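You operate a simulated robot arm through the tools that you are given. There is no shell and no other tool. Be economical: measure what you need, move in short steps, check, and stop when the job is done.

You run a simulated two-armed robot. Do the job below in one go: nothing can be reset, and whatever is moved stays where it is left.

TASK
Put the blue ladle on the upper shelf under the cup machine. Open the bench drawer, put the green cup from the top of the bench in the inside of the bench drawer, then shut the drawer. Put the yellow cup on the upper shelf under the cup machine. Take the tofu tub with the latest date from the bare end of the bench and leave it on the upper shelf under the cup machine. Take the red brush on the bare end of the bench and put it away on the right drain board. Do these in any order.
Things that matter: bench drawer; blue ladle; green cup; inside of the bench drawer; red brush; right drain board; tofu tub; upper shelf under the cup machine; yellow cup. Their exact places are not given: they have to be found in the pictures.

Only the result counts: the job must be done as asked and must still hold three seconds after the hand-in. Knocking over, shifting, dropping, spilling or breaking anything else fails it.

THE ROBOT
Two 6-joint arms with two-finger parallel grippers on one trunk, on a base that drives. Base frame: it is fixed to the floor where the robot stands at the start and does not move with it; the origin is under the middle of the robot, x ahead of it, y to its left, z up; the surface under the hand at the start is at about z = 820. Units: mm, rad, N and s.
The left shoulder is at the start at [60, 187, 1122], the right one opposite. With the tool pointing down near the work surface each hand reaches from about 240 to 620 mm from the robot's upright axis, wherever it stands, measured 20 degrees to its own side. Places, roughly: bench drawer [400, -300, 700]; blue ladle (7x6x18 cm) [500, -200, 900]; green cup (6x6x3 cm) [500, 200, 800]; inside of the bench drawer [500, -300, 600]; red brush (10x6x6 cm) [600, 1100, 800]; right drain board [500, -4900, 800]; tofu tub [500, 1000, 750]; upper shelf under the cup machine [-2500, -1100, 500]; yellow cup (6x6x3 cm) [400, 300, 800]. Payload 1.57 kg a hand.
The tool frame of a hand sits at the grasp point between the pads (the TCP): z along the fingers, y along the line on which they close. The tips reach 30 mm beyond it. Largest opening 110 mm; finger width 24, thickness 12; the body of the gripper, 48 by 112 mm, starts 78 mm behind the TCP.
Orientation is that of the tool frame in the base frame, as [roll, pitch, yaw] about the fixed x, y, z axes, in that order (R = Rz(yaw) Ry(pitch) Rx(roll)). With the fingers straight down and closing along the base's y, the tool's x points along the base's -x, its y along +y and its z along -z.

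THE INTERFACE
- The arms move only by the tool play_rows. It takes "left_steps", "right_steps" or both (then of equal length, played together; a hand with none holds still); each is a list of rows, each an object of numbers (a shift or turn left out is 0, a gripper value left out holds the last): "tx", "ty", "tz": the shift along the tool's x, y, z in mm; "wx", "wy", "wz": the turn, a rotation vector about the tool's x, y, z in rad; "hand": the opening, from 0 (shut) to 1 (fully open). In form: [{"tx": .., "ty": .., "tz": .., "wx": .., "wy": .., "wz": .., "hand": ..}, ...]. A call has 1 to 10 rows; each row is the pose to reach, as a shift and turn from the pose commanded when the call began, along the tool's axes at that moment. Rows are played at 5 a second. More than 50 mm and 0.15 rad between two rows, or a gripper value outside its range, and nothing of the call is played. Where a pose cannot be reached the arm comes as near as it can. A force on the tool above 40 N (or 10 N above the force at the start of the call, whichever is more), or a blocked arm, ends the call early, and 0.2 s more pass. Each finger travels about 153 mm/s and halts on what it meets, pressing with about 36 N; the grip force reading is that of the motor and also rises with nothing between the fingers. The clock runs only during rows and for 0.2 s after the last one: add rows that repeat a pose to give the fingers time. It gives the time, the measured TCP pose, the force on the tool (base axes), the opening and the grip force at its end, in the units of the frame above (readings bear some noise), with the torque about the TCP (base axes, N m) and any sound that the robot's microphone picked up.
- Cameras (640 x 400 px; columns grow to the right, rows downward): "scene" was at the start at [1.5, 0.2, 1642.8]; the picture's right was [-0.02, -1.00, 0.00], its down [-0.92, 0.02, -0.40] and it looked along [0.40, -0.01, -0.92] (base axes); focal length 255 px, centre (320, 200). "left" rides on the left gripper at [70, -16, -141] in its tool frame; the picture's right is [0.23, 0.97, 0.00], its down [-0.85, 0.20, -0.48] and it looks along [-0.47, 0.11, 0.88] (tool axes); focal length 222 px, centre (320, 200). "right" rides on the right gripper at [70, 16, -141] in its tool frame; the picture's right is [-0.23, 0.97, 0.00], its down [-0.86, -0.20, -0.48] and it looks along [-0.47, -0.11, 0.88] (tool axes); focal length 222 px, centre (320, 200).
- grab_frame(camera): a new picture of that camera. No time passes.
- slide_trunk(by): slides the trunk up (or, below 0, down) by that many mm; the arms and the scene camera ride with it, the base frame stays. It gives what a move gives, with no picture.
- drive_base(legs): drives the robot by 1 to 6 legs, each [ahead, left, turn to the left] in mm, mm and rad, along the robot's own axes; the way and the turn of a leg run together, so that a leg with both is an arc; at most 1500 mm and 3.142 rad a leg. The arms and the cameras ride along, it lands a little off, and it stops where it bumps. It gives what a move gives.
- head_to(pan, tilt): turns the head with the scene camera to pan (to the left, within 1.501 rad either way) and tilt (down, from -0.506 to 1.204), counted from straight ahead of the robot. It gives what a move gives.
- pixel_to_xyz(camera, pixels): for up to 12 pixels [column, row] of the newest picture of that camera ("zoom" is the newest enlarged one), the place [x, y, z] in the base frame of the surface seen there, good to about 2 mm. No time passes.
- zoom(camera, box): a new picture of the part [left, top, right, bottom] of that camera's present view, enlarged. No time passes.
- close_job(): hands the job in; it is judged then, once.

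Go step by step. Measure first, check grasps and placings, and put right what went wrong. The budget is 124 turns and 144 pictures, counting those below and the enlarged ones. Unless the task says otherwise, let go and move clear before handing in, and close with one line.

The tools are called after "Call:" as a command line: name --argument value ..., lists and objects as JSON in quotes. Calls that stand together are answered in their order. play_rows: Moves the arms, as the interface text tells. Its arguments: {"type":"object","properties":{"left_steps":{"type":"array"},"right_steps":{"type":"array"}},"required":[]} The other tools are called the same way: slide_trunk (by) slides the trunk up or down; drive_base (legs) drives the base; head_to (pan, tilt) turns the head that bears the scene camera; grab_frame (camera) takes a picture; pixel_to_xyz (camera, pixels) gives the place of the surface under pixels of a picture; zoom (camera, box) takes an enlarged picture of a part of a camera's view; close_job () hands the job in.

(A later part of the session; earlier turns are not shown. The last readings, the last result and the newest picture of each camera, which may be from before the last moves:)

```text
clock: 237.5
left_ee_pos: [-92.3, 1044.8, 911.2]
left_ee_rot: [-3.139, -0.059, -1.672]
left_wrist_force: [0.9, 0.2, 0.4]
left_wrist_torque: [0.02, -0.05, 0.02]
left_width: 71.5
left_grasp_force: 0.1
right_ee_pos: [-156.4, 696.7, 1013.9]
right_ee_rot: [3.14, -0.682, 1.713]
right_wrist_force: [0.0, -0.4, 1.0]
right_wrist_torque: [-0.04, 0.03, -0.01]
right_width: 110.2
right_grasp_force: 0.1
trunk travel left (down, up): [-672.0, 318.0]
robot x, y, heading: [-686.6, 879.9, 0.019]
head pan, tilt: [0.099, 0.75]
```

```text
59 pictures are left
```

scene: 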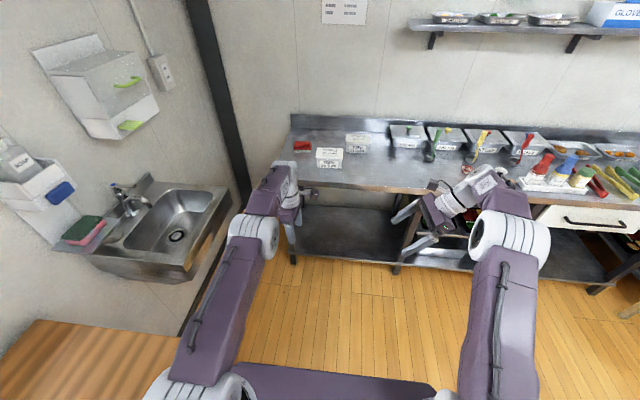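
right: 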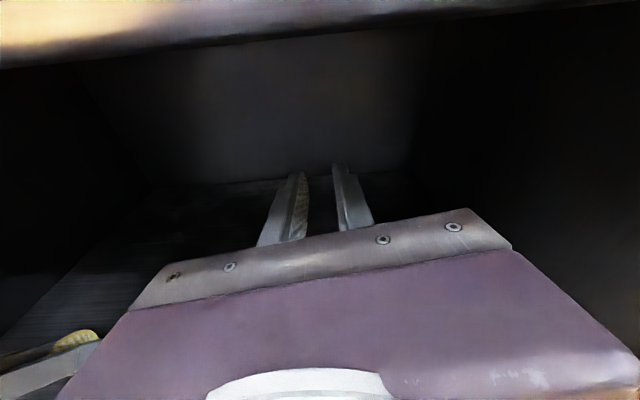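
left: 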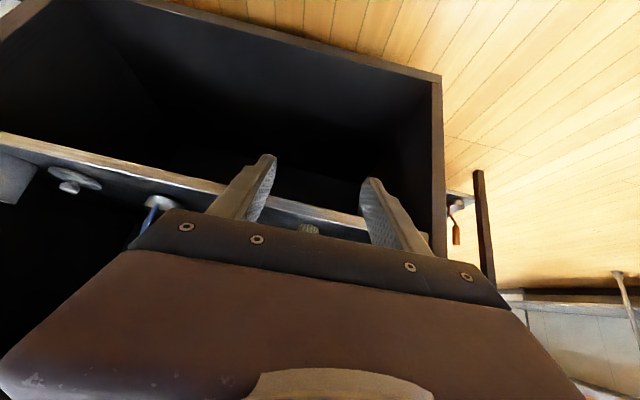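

Hands are oriented. Raise the trunk 150 and approach the bench end to measure with the wrist cameras.

Call:
slide_trunk --by 150

Call:
drive_base --legs '[[0, 75, -0.019], [560, 0, 0]]'

Call:
grab_frame --camera "left"

Call:
grab_frame --camera "right"

Call:
grab_frame --camera "scene"

```text
clock: 239.2
left_ee_pos: [-92.2, 1043.5, 1061.0]
left_ee_rot: [-3.137, -0.059, -1.675]
left_wrist_force: [0.0, -0.1, 0.7]
left_wrist_torque: [0.02, -0.01, 0.0]
left_width: 71.6
left_grasp_force: 0.0
right_ee_pos: [-156.7, 698.1, 1162.9]
right_ee_rot: [-3.141, -0.684, 1.713]
right_wrist_force: [0.4, 0.0, -0.2]
right_wrist_torque: [0.02, 0.02, -0.01]
right_width: 110.1
right_grasp_force: 0.0
trunk travel left (down, up): [-822.0, 168.0]
robot x, y, heading: [-688.9, 880.1, 0.015]
head pan, tilt: [0.099, 0.75]
```

```text
clock: 243.1
left_ee_pos: [475.7, 1104.6, 1062.4]
left_ee_rot: [-3.137, -0.057, -1.698]
left_wrist_force: [-0.1, 0.3, 0.2]
left_wrist_torque: [0.03, 0.01, 0.0]
left_width: 71.7
left_grasp_force: 0.1
right_ee_pos: [404.3, 758.2, 1163.6]
right_ee_rot: [3.139, -0.683, 1.692]
right_wrist_force: [-0.3, 0.2, -0.2]
right_wrist_torque: [-0.03, -0.01, 0.05]
right_width: 109.9
right_grasp_force: 0.0
trunk travel left (down, up): [-822.0, 168.0]
robot x, y, heading: [-120.5, 952.9, -0.005]
head pan, tilt: [0.099, 0.75]
```

```text
58 pictures are left
```

left: 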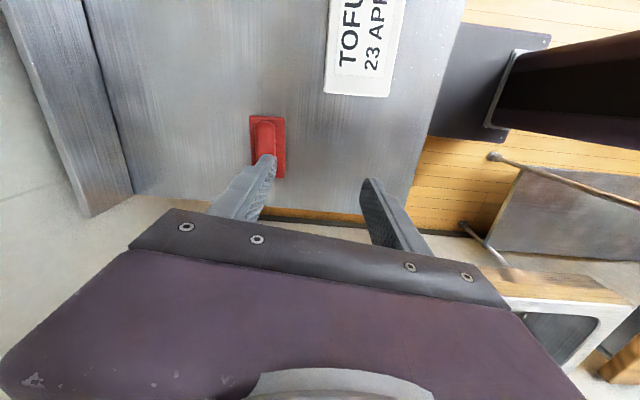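

```text
57 pictures are left
```

right: 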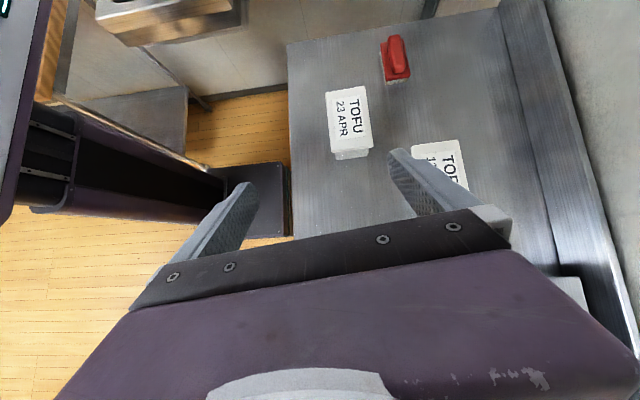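

```text
56 pictures are left
```

scene: 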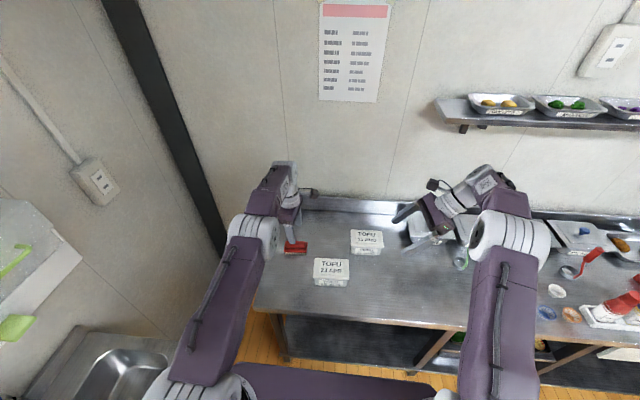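

Measure the brush with the left view and the 11 AUG tub with the right and scene views.

Call:
zoom --camera "left" --box '[220, 90, 320, 190]'

Call:
pixel_to_xyz --camera "left" --pixels '[[252, 118], [283, 118], [284, 172], [267, 122], [264, 140], [250, 155]]'

Call:
pixel_to_xyz --camera "right" --pixels '[[415, 145], [457, 142], [466, 185], [385, 45], [402, 45], [408, 75], [387, 78]]'

Call:
zoom --camera "scene" --box '[270, 210, 400, 300]'

```text
4.00 times, centred on (270, 140) of left
```

zoom: 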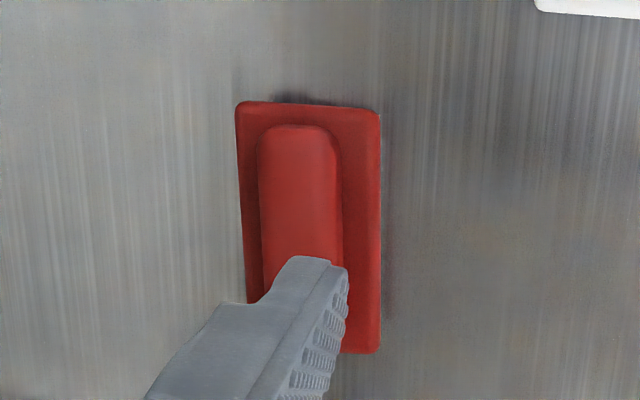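

```text
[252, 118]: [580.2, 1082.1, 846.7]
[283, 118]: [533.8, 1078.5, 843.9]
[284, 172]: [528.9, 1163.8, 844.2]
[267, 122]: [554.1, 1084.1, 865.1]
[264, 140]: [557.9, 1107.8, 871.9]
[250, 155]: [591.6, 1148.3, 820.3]
```

```text
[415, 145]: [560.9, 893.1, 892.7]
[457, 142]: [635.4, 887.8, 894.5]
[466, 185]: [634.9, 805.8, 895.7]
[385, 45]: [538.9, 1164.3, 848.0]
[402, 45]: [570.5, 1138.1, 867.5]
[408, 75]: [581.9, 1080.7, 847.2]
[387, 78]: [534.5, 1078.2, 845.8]
```

```text
4.44 times, centred on (335, 255) of scene
```

zoom: 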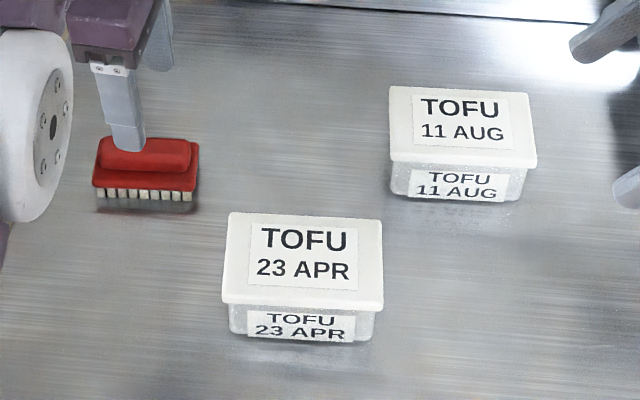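

Brush: centre ≈(557,1121), base plate 48 mm wide at z≈845, yaw ≈+3°. Drive so the left hand is above, then measure the tub corners too.

Call:
pixel_to_xyz --camera "zoom" --pixels '[[394, 91], [523, 97], [532, 163], [397, 156], [460, 125], [400, 185], [520, 190], [460, 195]]'

Call:
drive_base --legs '[[80, 17, 0.005]]'

Call:
play_rows --left_steps '[{"tz": 45, "wz": -0.1, "hand": 0.7}, {"tz": 90, "wz": -0.18}, {"tz": 120, "wz": -0.18}, {"tz": 120, "wz": -0.18}]'

Call:
grab_frame --camera "left"

```text
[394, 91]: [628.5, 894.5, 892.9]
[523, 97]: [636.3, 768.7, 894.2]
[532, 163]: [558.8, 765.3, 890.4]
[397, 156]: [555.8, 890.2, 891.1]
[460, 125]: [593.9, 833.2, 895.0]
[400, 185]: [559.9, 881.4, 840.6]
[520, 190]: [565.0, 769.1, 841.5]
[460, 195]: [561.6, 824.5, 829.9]
```

```text
clock: 244.2
left_ee_pos: [555.7, 1123.7, 1063.9]
left_ee_rot: [-3.135, -0.059, -1.687]
left_wrist_force: [0.2, 0.0, -0.2]
left_wrist_torque: [-0.01, 0.0, -0.04]
left_width: 71.5
left_grasp_force: 0.1
right_ee_pos: [485.3, 776.9, 1165.2]
right_ee_rot: [3.136, -0.684, 1.7]
right_wrist_force: [0.0, -0.2, 0.1]
right_wrist_torque: [-0.03, -0.02, -0.02]
right_width: 110.0
right_grasp_force: 0.0
trunk travel left (down, up): [-822.0, 168.0]
robot x, y, heading: [-37.4, 969.0, 0.003]
head pan, tilt: [0.099, 0.75]
```

```text
clock: 245.2
left_ee_pos: [546.8, 1118.1, 943.3]
left_ee_rot: [3.136, -0.056, -1.51]
left_wrist_force: [-0.1, 0.5, 0.8]
left_wrist_torque: [0.02, 0.05, -0.04]
left_width: 76.9
left_grasp_force: 0.0
left hand out of reach, approached as far as the arm can: row 2, 3, 4
right_ee_pos: [488.5, 778.1, 1163.6]
right_ee_rot: [3.138, -0.684, 1.7]
right_wrist_force: [-0.5, 0.9, 0.7]
right_wrist_torque: [0.01, -0.03, 0.03]
right_width: 110.0
right_grasp_force: 0.1
trunk travel left (down, up): [-822.0, 168.0]
robot x, y, heading: [-42.2, 967.3, -0.001]
head pan, tilt: [0.099, 0.75]
```

```text
53 pictures are left
```

left: 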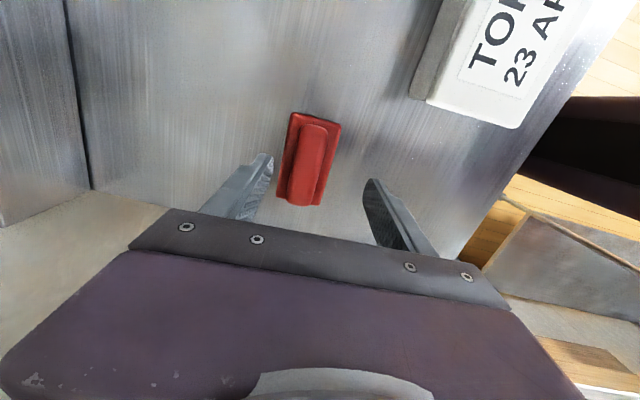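

Left is at its reach limit; I'll use the trunk for the remaining 82 mm after a small alignment. Tub centre ≈(595,829), lid 78×127, yaw ≈+3.5°.

Call:
drive_base --legs '[[10, 3, 0]]'

Call:
slide_trunk --by -60

Call:
grab_frame --camera "left"

```text
clock: 245.9
left_ee_pos: [554.9, 1120.5, 945.6]
left_ee_rot: [3.138, -0.058, -1.509]
left_wrist_force: [-0.4, 0.1, 0.1]
left_wrist_torque: [0.0, -0.05, -0.01]
left_width: 76.7
left_grasp_force: 0.1
right_ee_pos: [494.9, 781.7, 1165.1]
right_ee_rot: [3.134, -0.682, 1.698]
right_wrist_force: [0.3, 0.0, 0.2]
right_wrist_torque: [-0.01, -0.03, -0.02]
right_width: 109.9
right_grasp_force: 0.1
trunk travel left (down, up): [-822.0, 168.0]
robot x, y, heading: [-31.4, 972.3, 0.001]
head pan, tilt: [0.099, 0.75]
```

```text
clock: 246.9
left_ee_pos: [557.6, 1119.8, 883.6]
left_ee_rot: [3.137, -0.058, -1.509]
left_wrist_force: [0.0, 0.2, 0.2]
left_wrist_torque: [0.03, 0.01, 0.0]
left_width: 77.3
left_grasp_force: 0.1
right_ee_pos: [498.0, 781.7, 1103.3]
right_ee_rot: [3.138, -0.682, 1.697]
right_wrist_force: [-0.4, -0.3, -0.5]
right_wrist_torque: [-0.04, -0.01, 0.0]
right_width: 110.1
right_grasp_force: 0.0
trunk travel left (down, up): [-762.0, 228.0]
robot x, y, heading: [-28.7, 972.1, 0.006]
head pan, tilt: [0.099, 0.75]
```

```text
52 pictures are left
```

left: 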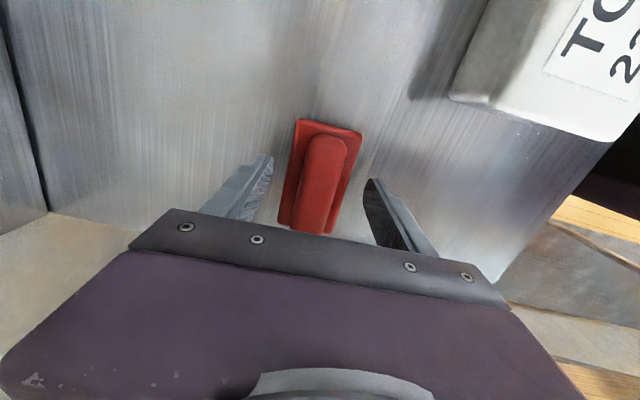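

Aligned. Lower 23 mm and grip.

Call:
slide_trunk --by -23

Call:
play_rows --left_steps '[{"hand": 0.35}, {"hand": 0.2}, {"hand": 0.2}, {"hand": 0.2}]'

Call:
slide_trunk --by 100

Call:
grab_frame --camera "left"

```text
clock: 247.6
left_ee_pos: [557.8, 1121.0, 859.7]
left_ee_rot: [3.136, -0.057, -1.511]
left_wrist_force: [0.2, 0.7, 0.3]
left_wrist_torque: [0.03, 0.0, 0.0]
left_width: 77.1
left_grasp_force: 0.0
right_ee_pos: [497.1, 781.5, 1081.4]
right_ee_rot: [3.138, -0.682, 1.697]
right_wrist_force: [-0.4, -1.0, 0.6]
right_wrist_torque: [-0.02, -0.02, -0.01]
right_width: 109.9
right_grasp_force: 0.1
trunk travel left (down, up): [-739.0, 251.0]
robot x, y, heading: [-31.8, 968.9, 0.0]
head pan, tilt: [0.099, 0.75]
```

```text
clock: 248.6
left_ee_pos: [558.0, 1120.6, 860.2]
left_ee_rot: [3.136, -0.06, -1.51]
left_wrist_force: [0.2, 0.4, 2.4]
left_wrist_torque: [0.01, -0.1, -0.08]
left_width: 54.9
left_grasp_force: 35.7
right_ee_pos: [498.0, 781.4, 1081.1]
right_ee_rot: [3.138, -0.681, 1.696]
right_wrist_force: [0.5, -1.2, 0.6]
right_wrist_torque: [-0.02, -0.03, -0.01]
right_width: 109.9
right_grasp_force: 0.0
trunk travel left (down, up): [-739.0, 251.0]
robot x, y, heading: [-29.4, 967.9, 0.001]
head pan, tilt: [0.099, 0.75]
```

```text
clock: 249.9
left_ee_pos: [558.1, 1121.5, 958.8]
left_ee_rot: [3.134, -0.057, -1.508]
left_wrist_force: [0.1, 0.3, -1.2]
left_wrist_torque: [-0.03, -0.03, 0.01]
left_width: 55.2
left_grasp_force: 36.0
right_ee_pos: [499.2, 781.2, 1180.3]
right_ee_rot: [3.139, -0.683, 1.697]
right_wrist_force: [-0.4, -0.1, 0.1]
right_wrist_torque: [0.0, 0.01, -0.01]
right_width: 110.0
right_grasp_force: 0.0
trunk travel left (down, up): [-839.0, 151.0]
robot x, y, heading: [-31.3, 971.3, -0.0]
head pan, tilt: [0.099, 0.75]
```

```text
51 pictures are left
```

left: 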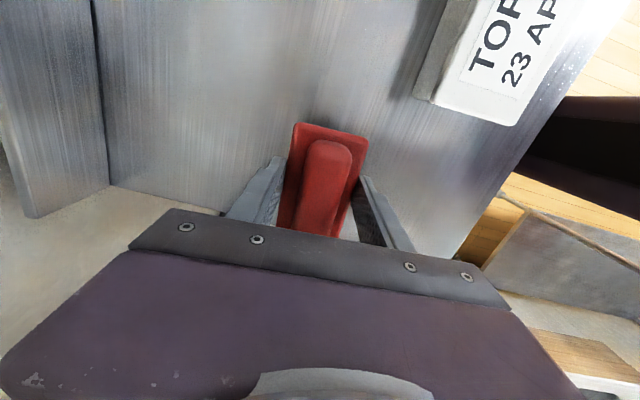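

Brush held and lifted. Retract the left arm up and back, then position the right hand over the 11 AUG tub.

Call:
play_rows --left_steps '[{"tz": -35, "ty": 20}, {"tz": -70, "ty": 50}, {"tz": -105, "ty": 80}, {"tz": -120, "ty": 110}, {"tz": -120, "ty": 150}]' --right_steps '[{"wz": 0}, {"wz": 0}, {"wz": 0}, {"wz": 0}, {"wz": 0}]'

Call:
drive_base --legs '[[30, 44, 0]]'

Call:
slide_trunk --by -150

Call:
grab_frame --camera "right"

Call:
grab_frame --camera "scene"

```text
clock: 251.1
left_ee_pos: [408.8, 1117.2, 1082.2]
left_ee_rot: [3.138, -0.058, -1.511]
left_wrist_force: [0.5, -0.2, -1.3]
left_wrist_torque: [0.02, -0.04, 0.04]
left_width: 55.3
left_grasp_force: 36.4
right_ee_pos: [498.1, 781.6, 1181.8]
right_ee_rot: [3.137, -0.682, 1.697]
right_wrist_force: [-0.6, -0.2, -1.4]
right_wrist_torque: [0.03, -0.01, -0.02]
right_width: 110.0
right_grasp_force: 0.0
trunk travel left (down, up): [-839.0, 151.0]
robot x, y, heading: [-27.3, 972.2, 0.005]
head pan, tilt: [0.099, 0.75]
```

```text
clock: 252.1
left_ee_pos: [437.0, 1153.8, 1084.4]
left_ee_rot: [3.14, -0.054, -1.515]
left_wrist_force: [0.2, -0.3, -1.2]
left_wrist_torque: [0.07, -0.06, -0.02]
left_width: 55.1
left_grasp_force: 35.4
right_ee_pos: [522.0, 816.5, 1181.0]
right_ee_rot: [3.134, -0.687, 1.697]
right_wrist_force: [-1.7, 0.2, -0.4]
right_wrist_torque: [0.01, -0.05, -0.05]
right_width: 109.9
right_grasp_force: 0.1
trunk travel left (down, up): [-839.0, 151.0]
robot x, y, heading: [-2.5, 1015.8, -0.001]
head pan, tilt: [0.099, 0.75]
```

```text
clock: 253.8
left_ee_pos: [439.8, 1158.9, 931.7]
left_ee_rot: [3.136, -0.056, -1.515]
left_wrist_force: [0.3, 0.1, -0.6]
left_wrist_torque: [-0.03, -0.02, 0.03]
left_width: 55.1
left_grasp_force: 35.7
right_ee_pos: [527.2, 822.3, 1030.3]
right_ee_rot: [3.139, -0.682, 1.692]
right_wrist_force: [-0.8, 0.6, -0.4]
right_wrist_torque: [-0.01, -0.02, -0.01]
right_width: 110.1
right_grasp_force: 0.1
trunk travel left (down, up): [-689.0, 301.0]
robot x, y, heading: [-1.1, 1017.2, 0.001]
head pan, tilt: [0.099, 0.75]
```

```text
50 pictures are left
```

right: 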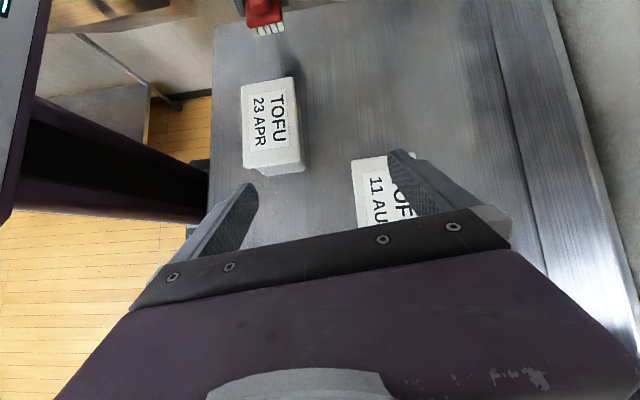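

```text
49 pictures are left
```

scene: 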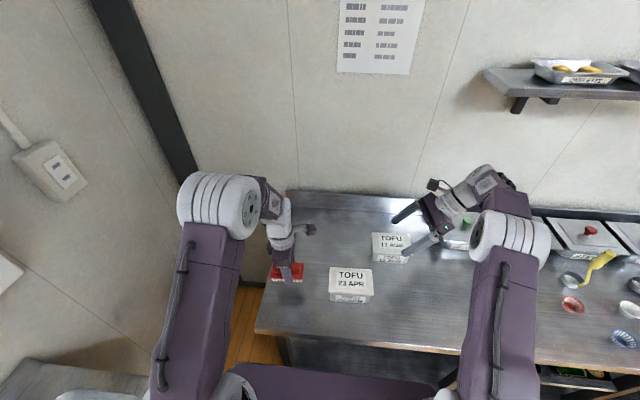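

Target TCP (595,827,866). First move across and halfway down, then check.

Call:
play_rows --right_steps '[{"ty": 34, "wx": -0.019, "wz": 0.024}, {"ty": 68, "tx": -2, "tz": -2, "wx": -0.038, "wz": 0.047}, {"ty": 68, "tx": -27, "tz": 29, "wx": -0.038, "wz": 0.047}, {"ty": 68, "tx": -53, "tz": 60, "wx": -0.038, "wz": 0.047}, {"ty": 68, "tx": -53, "tz": 60, "wx": -0.038, "wz": 0.047}]'

Call:
grab_frame --camera "right"

Call:
zoom --camera "scene" --box '[320, 170, 500, 300]'

```text
clock: 255.0
left_ee_pos: [438.8, 1159.9, 932.1]
left_ee_rot: [3.138, -0.058, -1.514]
left_wrist_force: [-0.4, 0.6, -0.6]
left_wrist_torque: [-0.02, 0.0, -0.01]
left_width: 55.2
left_grasp_force: 36.0
right_ee_pos: [567.5, 830.6, 948.1]
right_ee_rot: [3.137, -0.68, 1.634]
right_wrist_force: [0.1, -0.5, -0.4]
right_wrist_torque: [0.0, 0.03, -0.01]
right_width: 109.9
right_grasp_force: 0.0
right hand out of reach, approached as far as the arm can: row 2, 3, 4, 5
trunk travel left (down, up): [-689.0, 301.0]
robot x, y, heading: [-0.6, 1017.4, -0.003]
head pan, tilt: [0.099, 0.75]
```

```text
48 pictures are left
```

right: 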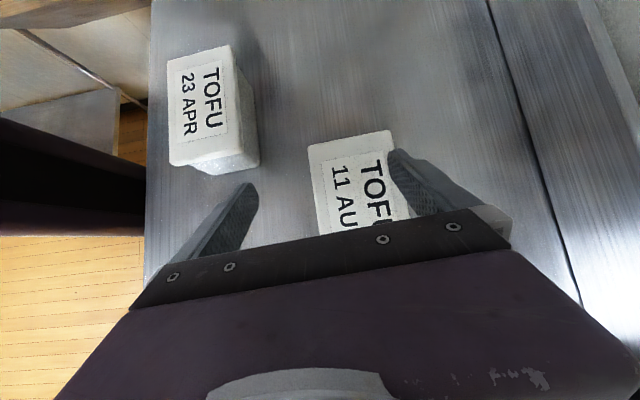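

```text
3.08 times, centred on (410, 235) of scene
```

zoom: 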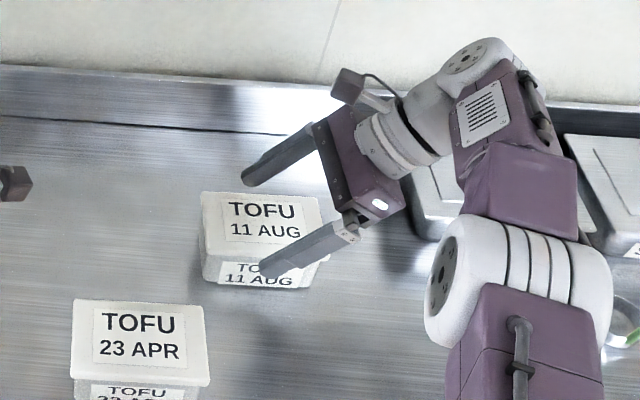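

Reach ends at x≈568; I need ~30 mm more forward. Check the base front's clearance to the bench before driving closer.

Call:
grab_frame --camera "scene"

Call:
pixel_to_xyz --camera "scene" --pixels '[[320, 366], [300, 372], [400, 372], [310, 358], [350, 358], [410, 360], [320, 350]]'

```text
46 pictures are left
```

scene: 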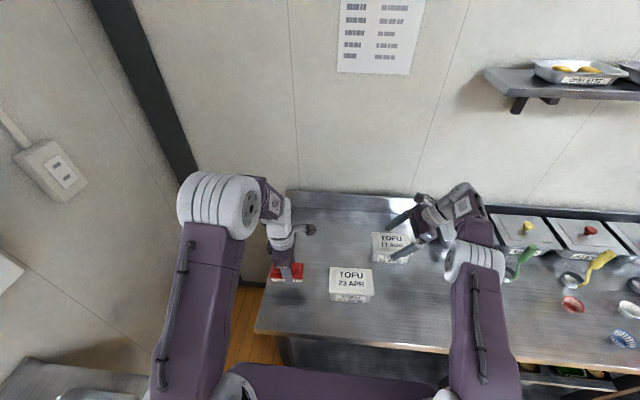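

```text
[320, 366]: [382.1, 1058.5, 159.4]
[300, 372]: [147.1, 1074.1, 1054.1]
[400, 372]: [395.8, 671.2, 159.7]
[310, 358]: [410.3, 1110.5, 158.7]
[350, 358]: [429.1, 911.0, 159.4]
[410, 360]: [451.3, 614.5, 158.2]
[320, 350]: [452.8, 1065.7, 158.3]
```

The front plate reaches only x≈150 at shoulder height, so there is room. Drive forward 35 mm, right 3.

Call:
drive_base --legs '[[35, -3, 0]]'

Call:
slide_trunk --by -25

Call:
grab_frame --camera "right"

```text
clock: 255.9
left_ee_pos: [469.8, 1156.6, 932.2]
left_ee_rot: [3.138, -0.056, -1.511]
left_wrist_force: [0.5, 0.1, -0.4]
left_wrist_torque: [-0.01, 0.0, 0.04]
left_width: 54.9
left_grasp_force: 36.1
right_ee_pos: [599.9, 828.1, 950.6]
right_ee_rot: [3.135, -0.68, 1.636]
right_wrist_force: [0.1, -0.4, -1.0]
right_wrist_torque: [0.0, -0.06, -0.04]
right_width: 110.0
right_grasp_force: 0.1
trunk travel left (down, up): [-689.0, 301.0]
robot x, y, heading: [30.8, 1016.2, 0.001]
head pan, tilt: [0.099, 0.75]
```

```text
clock: 256.6
left_ee_pos: [472.4, 1156.7, 905.9]
left_ee_rot: [3.134, -0.058, -1.511]
left_wrist_force: [0.0, 1.5, -1.0]
left_wrist_torque: [-0.03, 0.0, 0.01]
left_width: 55.1
left_grasp_force: 36.0
right_ee_pos: [603.1, 827.9, 922.4]
right_ee_rot: [3.141, -0.682, 1.634]
right_wrist_force: [-0.4, 0.0, 0.0]
right_wrist_torque: [0.0, 0.03, 0.0]
right_width: 110.3
right_grasp_force: 0.0
trunk travel left (down, up): [-664.0, 326.0]
robot x, y, heading: [33.8, 1010.4, 0.001]
head pan, tilt: [0.099, 0.75]
```

```text
45 pictures are left
```

right: 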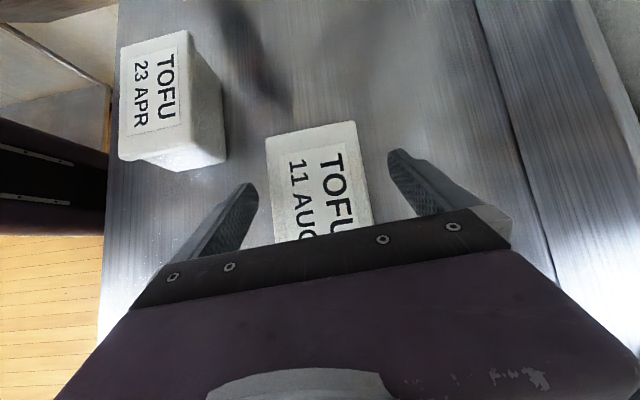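

Slightly far in x (603 vs 595). Shift 7 mm back and descend 56 mm with the arm.

Call:
play_rows --right_steps '[{"ty": -7}, {"ty": -7, "tx": -15, "tz": 18}, {"ty": -7, "tx": -27, "tz": 33}, {"ty": -7, "tx": -35, "tz": 43.5}, {"ty": -7, "tx": -35, "tz": 43.5}]'

Call:
grab_frame --camera "right"

Call:
zoom --camera "scene" --box '[320, 170, 500, 300]'

```text
clock: 257.8
left_ee_pos: [472.3, 1156.3, 906.8]
left_ee_rot: [3.134, -0.058, -1.512]
left_wrist_force: [0.9, -0.3, -0.9]
left_wrist_torque: [-0.03, 0.0, 0.01]
left_width: 55.1
left_grasp_force: 35.9
right_ee_pos: [596.8, 828.7, 868.6]
right_ee_rot: [3.14, -0.683, 1.632]
right_wrist_force: [-0.3, 1.1, 0.5]
right_wrist_torque: [0.0, 0.03, 0.02]
right_width: 110.0
right_grasp_force: 0.2
trunk travel left (down, up): [-664.0, 326.0]
robot x, y, heading: [35.3, 1011.0, -0.001]
head pan, tilt: [0.099, 0.75]
```

```text
44 pictures are left
```

right: 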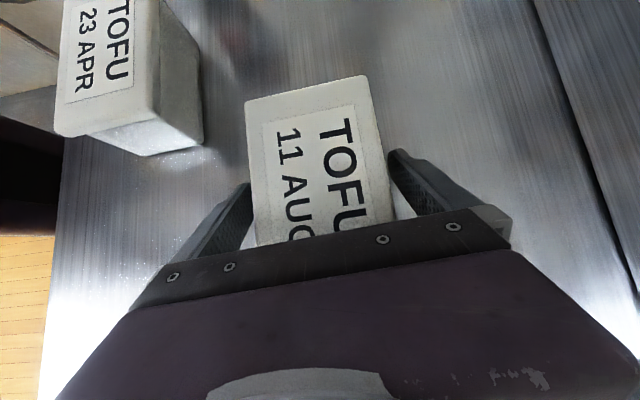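

```text
3.08 times, centred on (410, 235) of scene
```

zoom: 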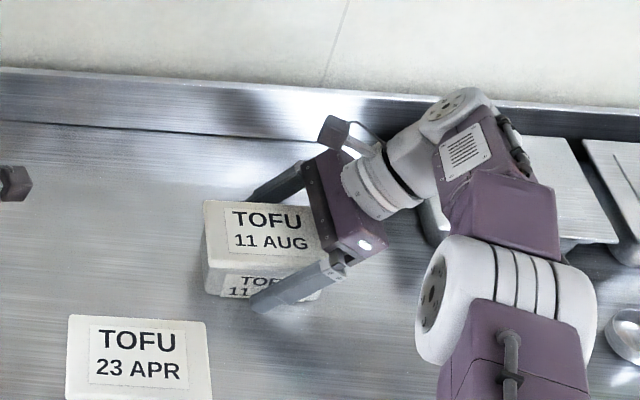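

The tub is straddled. Close and lift with the trunk.

Call:
play_rows --right_steps '[{"hand": 0.8}, {"hand": 0.6}, {"hand": 0.5}, {"hand": 0.5}, {"hand": 0.5}]'

Call:
slide_trunk --by 200

Call:
grab_frame --camera "right"

Call:
grab_frame --camera "scene"

```text
clock: 259.0
left_ee_pos: [472.6, 1155.4, 906.3]
left_ee_rot: [3.134, -0.058, -1.512]
left_wrist_force: [-0.3, 0.5, -1.2]
left_wrist_torque: [0.01, 0.02, 0.01]
left_width: 54.9
left_grasp_force: 35.6
right_ee_pos: [595.9, 828.6, 868.2]
right_ee_rot: [3.14, -0.681, 1.634]
right_wrist_force: [0.6, 0.1, 1.1]
right_wrist_torque: [0.06, 0.14, -0.08]
right_width: 84.9
right_grasp_force: 35.9
trunk travel left (down, up): [-664.0, 326.0]
robot x, y, heading: [34.5, 1015.1, 0.0]
head pan, tilt: [0.099, 0.75]
```

```text
clock: 261.1
left_ee_pos: [472.7, 1156.7, 1105.7]
left_ee_rot: [3.134, -0.057, -1.511]
left_wrist_force: [0.2, -1.0, -1.6]
left_wrist_torque: [-0.01, 0.01, 0.0]
left_width: 55.1
left_grasp_force: 36.2
right_ee_pos: [597.2, 827.2, 1067.8]
right_ee_rot: [3.14, -0.683, 1.633]
right_wrist_force: [0.0, 0.3, -3.0]
right_wrist_torque: [0.03, 0.02, 0.01]
right_width: 85.0
right_grasp_force: 35.6
trunk travel left (down, up): [-864.0, 126.0]
robot x, y, heading: [31.9, 1010.6, 0.002]
head pan, tilt: [0.099, 0.75]
```

```text
42 pictures are left
```

right: 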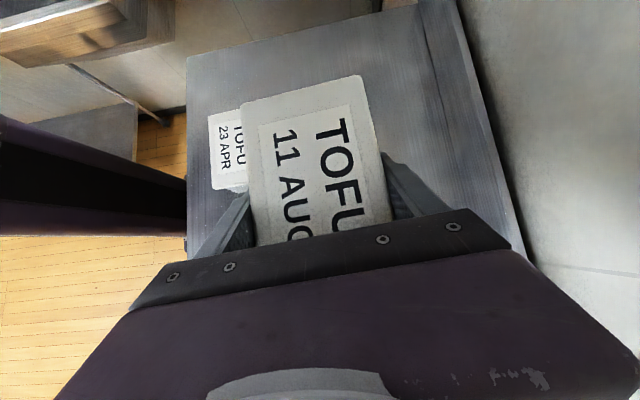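

```text
41 pictures are left
```

scene: 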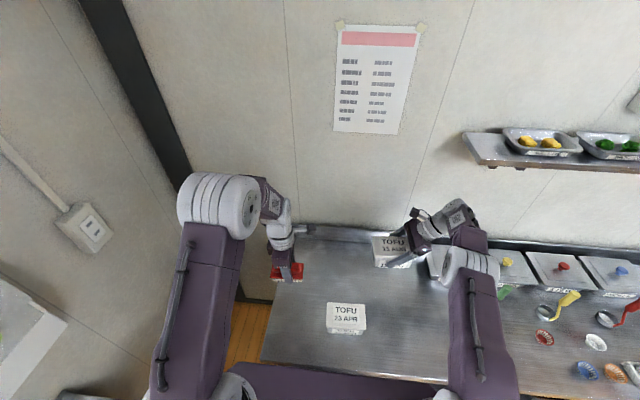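

The tub is held (85 mm). Back off, then turn the right hand to point forward and tuck the left hand back and up.

Call:
drive_base --legs '[[-630, 0, 0]]'

Call:
play_rows --right_steps '[{"wx": -0.092, "wz": 0.114}, {"wx": -0.185, "wz": 0.228}, {"wx": -0.277, "wz": 0.342}, {"wx": -0.369, "wz": 0.455}, {"wx": -0.461, "wz": 0.569}, {"wx": -0.554, "wz": 0.683}, {"wx": -0.646, "wz": 0.797}, {"wx": -0.738, "wz": 0.911}, {"wx": -0.83, "wz": 1.024}, {"wx": -0.923, "wz": 1.138}]' --left_steps '[{"ty": 15, "tz": -15}, {"ty": 30, "tz": -30}, {"ty": 45, "tz": -45}, {"ty": 60, "tz": -60}, {"ty": 75, "tz": -75}, {"ty": 90, "tz": -90}, {"ty": 110, "tz": -100}, {"ty": 110, "tz": -100}, {"ty": 110, "tz": -100}, {"ty": 110, "tz": -100}]'

Call:
grab_frame --camera "scene"

```text
clock: 264.6
left_ee_pos: [-134.5, 1156.8, 1105.7]
left_ee_rot: [3.134, -0.059, -1.501]
left_wrist_force: [-0.4, 0.4, -1.5]
left_wrist_torque: [-0.05, 0.0, -0.01]
left_width: 55.0
left_grasp_force: 35.6
right_ee_pos: [-9.2, 830.1, 1067.7]
right_ee_rot: [3.141, -0.683, 1.643]
right_wrist_force: [0.4, 0.2, -2.9]
right_wrist_torque: [0.01, 0.02, -0.02]
right_width: 84.5
right_grasp_force: 36.1
trunk travel left (down, up): [-864.0, 126.0]
robot x, y, heading: [-573.6, 1013.7, 0.012]
head pan, tilt: [0.099, 0.75]
```

```text
clock: 266.8
left_ee_pos: [-246.6, 1156.7, 1205.9]
left_ee_rot: [3.135, -0.056, -1.504]
left_wrist_force: [-0.3, -0.2, -1.6]
left_wrist_torque: [0.01, -0.05, 0.0]
left_width: 55.1
left_grasp_force: 36.1
right_ee_pos: [-10.7, 830.0, 1069.5]
right_ee_rot: [3.141, -0.683, 0.178]
right_wrist_force: [-0.6, 0.7, -3.3]
right_wrist_torque: [-0.02, 0.0, -0.03]
right_width: 84.7
right_grasp_force: 35.9
trunk travel left (down, up): [-864.0, 126.0]
robot x, y, heading: [-576.3, 1011.2, 0.011]
head pan, tilt: [0.099, 0.75]
```

```text
40 pictures are left
```

scene: 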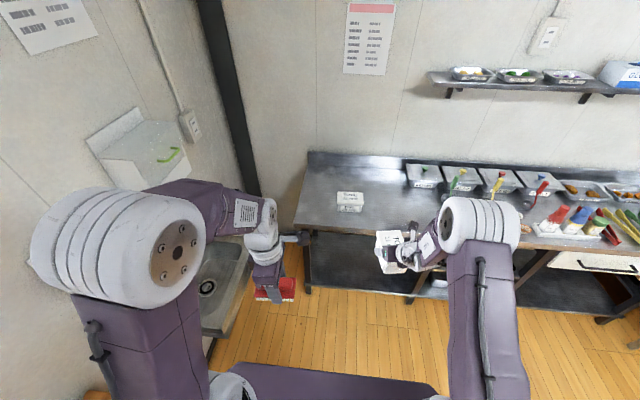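

Finish the yaw and drive toward the shelf in the known route.

Call:
play_rows --right_steps '[{"wx": -0.052, "wz": 0.065}, {"wx": -0.105, "wz": 0.13}, {"wx": -0.105, "wz": 0.13}]'

Call:
drive_base --legs '[[0, -660, -0.011], [-1400, 0, 0], [-1410, 0, 0]]'

Call:
grab_frame --camera "right"

```text
clock: 267.6
left_ee_pos: [-245.5, 1156.1, 1206.4]
left_ee_rot: [3.136, -0.058, -1.502]
left_wrist_force: [0.2, -0.1, -1.4]
left_wrist_torque: [0.0, 0.0, 0.0]
left_width: 54.8
left_grasp_force: 35.7
right_ee_pos: [1.2, 804.1, 1076.7]
right_ee_rot: [-3.107, -0.672, 0.008]
right_wrist_force: [0.4, 1.0, -2.3]
right_wrist_torque: [0.02, 0.03, -0.01]
right_width: 84.6
right_grasp_force: 36.2
right hand out of reach, approached as far as the arm can: row 1, 2, 3
trunk travel left (down, up): [-864.0, 126.0]
robot x, y, heading: [-576.0, 1009.4, 0.015]
head pan, tilt: [0.099, 0.75]
```

```text
clock: 284.6
left_ee_pos: [-3092.6, 546.0, 1206.6]
left_ee_rot: [3.134, -0.058, -1.547]
left_wrist_force: [-0.5, -0.3, -1.1]
left_wrist_torque: [0.01, -0.03, 0.0]
left_width: 55.1
left_grasp_force: 36.4
right_ee_pos: [-2862.0, 184.7, 1075.5]
right_ee_rot: [-3.106, -0.671, -0.037]
right_wrist_force: [-0.3, 0.2, -2.8]
right_wrist_torque: [-0.01, 0.02, 0.04]
right_width: 84.8
right_grasp_force: 35.9
trunk travel left (down, up): [-864.0, 126.0]
robot x, y, heading: [-3428.6, 415.5, -0.034]
head pan, tilt: [0.099, 0.75]
```

```text
39 pictures are left
```

right: 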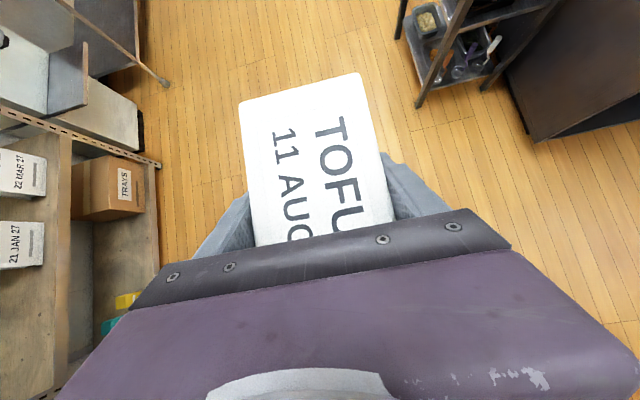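

Still held. Square heading and strafe to y≈-805, then lower the trunk.

Call:
drive_base --legs '[[0, 0, 0.034], [0, -1220, 0]]'

Call:
slide_trunk --by -300

Call:
grab_frame --camera "scene"

```text
clock: 291.1
left_ee_pos: [-3083.7, -643.5, 1206.7]
left_ee_rot: [3.136, -0.059, -1.481]
left_wrist_force: [0.5, -1.1, -1.7]
left_wrist_torque: [0.0, -0.04, -0.02]
left_width: 55.1
left_grasp_force: 36.6
right_ee_pos: [-2829.6, -989.5, 1077.4]
right_ee_rot: [-3.109, -0.672, 0.032]
right_wrist_force: [0.3, 1.0, -2.8]
right_wrist_torque: [0.02, 0.03, 0.04]
right_width: 84.7
right_grasp_force: 36.3
trunk travel left (down, up): [-864.0, 126.0]
robot x, y, heading: [-3410.4, -794.0, 0.028]
head pan, tilt: [0.099, 0.75]
```

```text
clock: 294.1
left_ee_pos: [-3084.0, -643.7, 906.4]
left_ee_rot: [3.135, -0.056, -1.481]
left_wrist_force: [-1.1, -0.8, -0.7]
left_wrist_torque: [0.01, 0.03, 0.02]
left_width: 55.2
left_grasp_force: 36.0
right_ee_pos: [-2830.7, -989.3, 775.9]
right_ee_rot: [-3.106, -0.671, 0.031]
right_wrist_force: [0.1, -0.1, -3.2]
right_wrist_torque: [-0.01, 0.0, 0.03]
right_width: 84.8
right_grasp_force: 36.0
trunk travel left (down, up): [-564.0, 426.0]
robot x, y, heading: [-3407.1, -795.8, 0.034]
head pan, tilt: [0.099, 0.75]
```

```text
38 pictures are left
```

scene: 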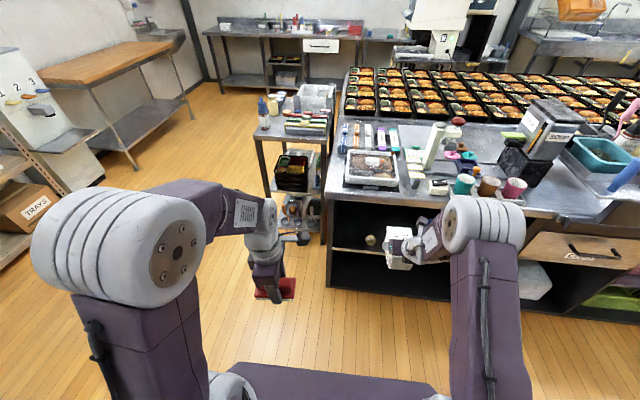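

Lower another 228 mm, square up, and look at the shelf with both hand cameras.

Call:
drive_base --legs '[[0, 0, -0.033]]'

Call:
slide_trunk --by -228

Call:
grab_frame --camera "right"

Call:
head_to --pan -0.25 --tilt 0.6

Call:
grab_frame --camera "scene"

```text
clock: 294.9
left_ee_pos: [-3079.2, -654.4, 906.2]
left_ee_rot: [3.134, -0.057, -1.514]
left_wrist_force: [-0.5, 0.4, -0.6]
left_wrist_torque: [0.03, -0.02, -0.01]
left_width: 54.9
left_grasp_force: 36.3
right_ee_pos: [-2837.2, -1007.8, 776.4]
right_ee_rot: [-3.11, -0.673, -0.002]
right_wrist_force: [-0.4, 0.0, -4.3]
right_wrist_torque: [0.0, -0.02, -0.03]
right_width: 84.9
right_grasp_force: 35.6
trunk travel left (down, up): [-564.0, 426.0]
robot x, y, heading: [-3411.7, -795.8, -0.002]
head pan, tilt: [0.099, 0.75]
```

```text
clock: 297.3
left_ee_pos: [-3078.0, -653.7, 679.2]
left_ee_rot: [3.136, -0.058, -1.514]
left_wrist_force: [0.6, 0.0, -1.1]
left_wrist_torque: [0.0, 0.02, 0.0]
left_width: 54.9
left_grasp_force: 35.6
right_ee_pos: [-2837.1, -1008.8, 547.2]
right_ee_rot: [-3.106, -0.672, -0.002]
right_wrist_force: [0.1, 0.4, -2.5]
right_wrist_torque: [0.01, -0.02, -0.03]
right_width: 85.0
right_grasp_force: 35.9
trunk travel left (down, up): [-336.0, 654.0]
robot x, y, heading: [-3410.1, -797.6, -0.004]
head pan, tilt: [0.099, 0.75]
```

```text
37 pictures are left
```

right: 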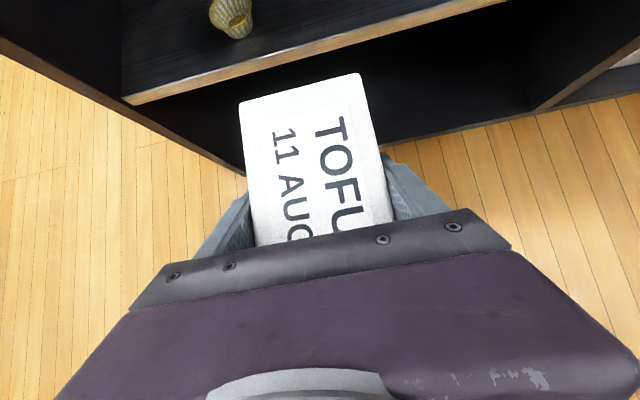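

```text
clock: 298.1
left_ee_pos: [-3079.2, -655.7, 677.7]
left_ee_rot: [3.136, -0.058, -1.513]
left_wrist_force: [0.2, 0.5, -1.4]
left_wrist_torque: [-0.01, 0.04, 0.01]
left_width: 55.0
left_grasp_force: 36.0
right_ee_pos: [-2836.3, -1007.5, 548.7]
right_ee_rot: [-3.105, -0.671, -0.001]
right_wrist_force: [-0.5, -0.8, -2.9]
right_wrist_torque: [0.01, 0.03, 0.02]
right_width: 84.7
right_grasp_force: 35.9
trunk travel left (down, up): [-336.0, 654.0]
robot x, y, heading: [-3409.8, -794.7, 0.003]
head pan, tilt: [-0.25, 0.6]
```

```text
36 pictures are left
```

scene: 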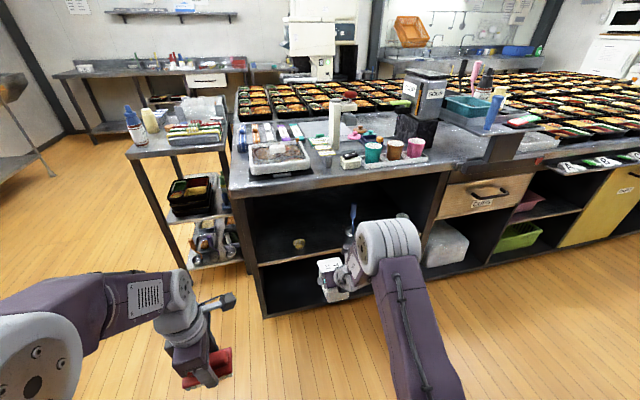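

Measure the cup and ladle positions for the gap.

Call:
pixel_to_xyz --camera "right" --pixels '[[212, 15], [250, 12], [235, 36], [300, 50]]'

Call:
zoom --camera "scene" --box '[270, 190, 400, 290]'

Call:
pixel_to_xyz --camera "zoom" --pixels '[[145, 240], [400, 90], [405, 150], [380, 190], [365, 205], [420, 205]]'

```text
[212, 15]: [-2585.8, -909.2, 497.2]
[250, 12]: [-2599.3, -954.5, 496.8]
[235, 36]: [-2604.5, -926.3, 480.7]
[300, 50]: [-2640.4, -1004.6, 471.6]
```

```text
4.00 times, centred on (335, 240) of scene
```

zoom: 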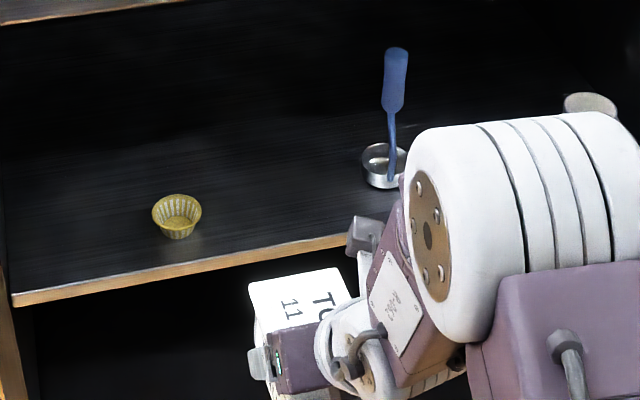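

```text
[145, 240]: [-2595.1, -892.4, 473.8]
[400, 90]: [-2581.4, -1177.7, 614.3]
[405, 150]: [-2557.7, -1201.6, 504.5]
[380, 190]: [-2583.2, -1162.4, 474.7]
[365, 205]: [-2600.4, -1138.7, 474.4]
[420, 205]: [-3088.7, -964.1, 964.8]
```

Gap between cup (y -957) and ladle (≈-1133): centre y≈-1045. Shift right 37, and go forward 180 first.

Call:
drive_base --legs '[[0, -37, 0], [160, 0, 0]]'

Call:
grab_frame --camera "right"

Call:
grab_frame --camera "scene"

```text
clock: 300.0
left_ee_pos: [-2913.0, -692.6, 679.5]
left_ee_rot: [3.135, -0.058, -1.519]
left_wrist_force: [0.0, -0.2, -0.6]
left_wrist_torque: [-0.02, 0.01, -0.01]
left_width: 55.4
left_grasp_force: 36.0
right_ee_pos: [-2671.8, -1048.2, 547.7]
right_ee_rot: [-3.107, -0.672, -0.007]
right_wrist_force: [0.1, 0.0, -3.4]
right_wrist_torque: [0.04, 0.02, -0.04]
right_width: 84.7
right_grasp_force: 36.3
trunk travel left (down, up): [-336.0, 654.0]
robot x, y, heading: [-3242.7, -837.0, -0.007]
head pan, tilt: [-0.25, 0.6]
```

```text
34 pictures are left
```

right: 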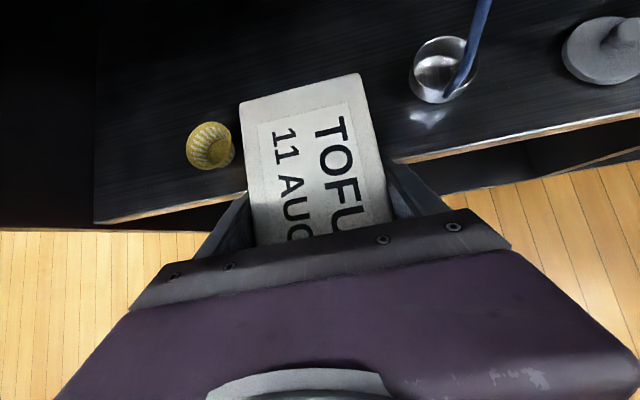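

```text
33 pictures are left
```

scene: 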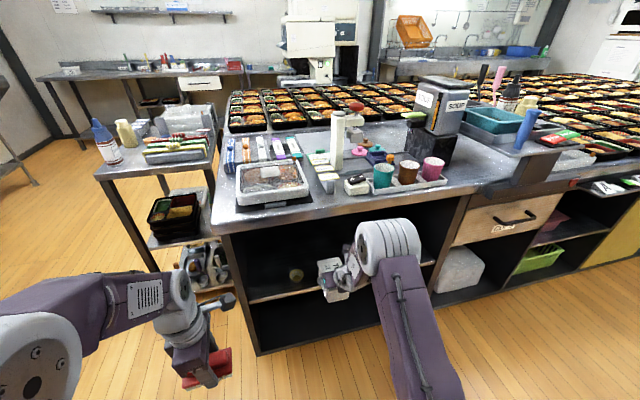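

Measure clearances once more from here.

Call:
pixel_to_xyz --camera "right" --pixels '[[411, 72], [414, 90], [231, 140], [235, 158], [245, 105], [362, 78], [384, 210], [250, 230]]'

```text
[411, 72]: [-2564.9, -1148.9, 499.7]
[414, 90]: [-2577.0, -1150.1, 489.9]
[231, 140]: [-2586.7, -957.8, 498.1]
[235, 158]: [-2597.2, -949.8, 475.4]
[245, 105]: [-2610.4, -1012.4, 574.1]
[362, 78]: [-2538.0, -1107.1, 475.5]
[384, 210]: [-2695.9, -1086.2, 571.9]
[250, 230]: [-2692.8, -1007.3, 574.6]
```

Good: the gap is -958…-1149. Forward 115 mm with 4 mm to the right.

Call:
drive_base --legs '[[115, -4, 0.007]]'

Call:
play_rows --right_steps '[{"tx": -6, "tz": 7.5}, {"tx": -10, "tz": 12.5}, {"tx": -12.5, "tz": 15.5}, {"tx": -12.5, "tz": 15.5}]'

Call:
grab_frame --camera "right"

Call:
grab_frame --camera "scene"

```text
clock: 301.2
left_ee_pos: [-2799.9, -694.8, 677.4]
left_ee_rot: [3.133, -0.059, -1.508]
left_wrist_force: [0.2, 0.7, -0.7]
left_wrist_torque: [0.0, 0.03, 0.03]
left_width: 55.1
left_grasp_force: 35.8
right_ee_pos: [-2556.1, -1046.5, 548.2]
right_ee_rot: [-3.107, -0.67, 0.004]
right_wrist_force: [-0.2, -1.2, -3.6]
right_wrist_torque: [0.01, 0.0, 0.0]
right_width: 84.8
right_grasp_force: 36.0
trunk travel left (down, up): [-336.0, 654.0]
robot x, y, heading: [-3130.6, -834.8, 0.006]
head pan, tilt: [-0.25, 0.6]
```

```text
clock: 302.2
left_ee_pos: [-2800.1, -692.7, 678.4]
left_ee_rot: [3.134, -0.057, -1.508]
left_wrist_force: [0.0, -0.3, -1.0]
left_wrist_torque: [-0.02, -0.01, 0.0]
left_width: 55.1
left_grasp_force: 36.0
right_ee_pos: [-2556.1, -1046.3, 529.0]
right_ee_rot: [-3.101, -0.671, 0.003]
right_wrist_force: [-0.1, 0.0, -2.8]
right_wrist_torque: [0.01, 0.0, 0.01]
right_width: 84.8
right_grasp_force: 36.1
trunk travel left (down, up): [-336.0, 654.0]
robot x, y, heading: [-3126.3, -836.6, 0.004]
head pan, tilt: [-0.25, 0.6]
```

```text
32 pictures are left
```

right: 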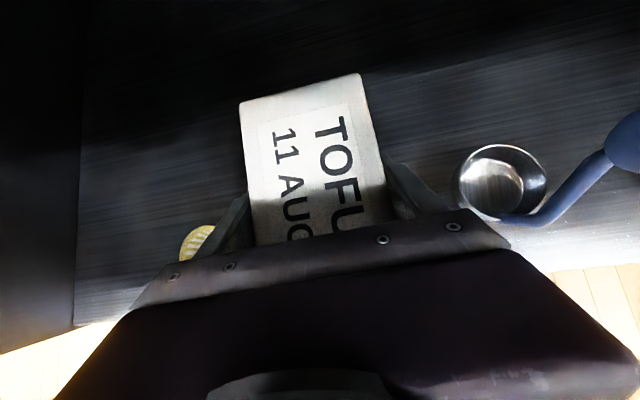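

```text
31 pictures are left
```

scene: 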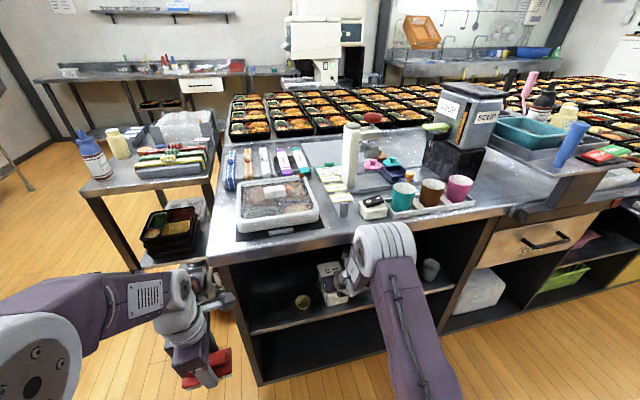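

About 6 mm above the shelf; lower and release.

Call:
play_rows --right_steps '[{"tx": -2, "tz": 2.5}, {"tx": -3.6, "tz": 4.4}, {"tx": -3.6, "tz": 4.4}, {"tx": -3.6, "tz": 4.4, "hand": 0.85}, {"tx": -3.6, "tz": 4.4, "hand": 0.92}, {"tx": -3.6, "tz": 4.4, "hand": 0.92}]'

Call:
grab_frame --camera "right"

```text
clock: 303.6
left_ee_pos: [-2798.8, -693.5, 678.8]
left_ee_rot: [3.134, -0.057, -1.509]
left_wrist_force: [0.2, -0.5, -0.3]
left_wrist_torque: [-0.01, 0.01, 0.03]
left_width: 55.2
left_grasp_force: 36.4
right_ee_pos: [-2556.5, -1046.1, 523.0]
right_ee_rot: [-3.097, -0.671, 0.004]
right_wrist_force: [0.1, 0.0, 0.2]
right_wrist_torque: [0.0, -0.01, 0.0]
right_width: 101.1
right_grasp_force: 0.1
trunk travel left (down, up): [-336.0, 654.0]
robot x, y, heading: [-3130.8, -842.8, 0.009]
head pan, tilt: [-0.25, 0.6]
```

```text
30 pictures are left
```

right: 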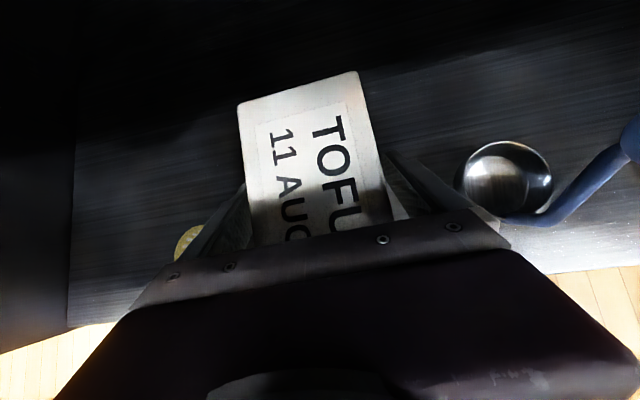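

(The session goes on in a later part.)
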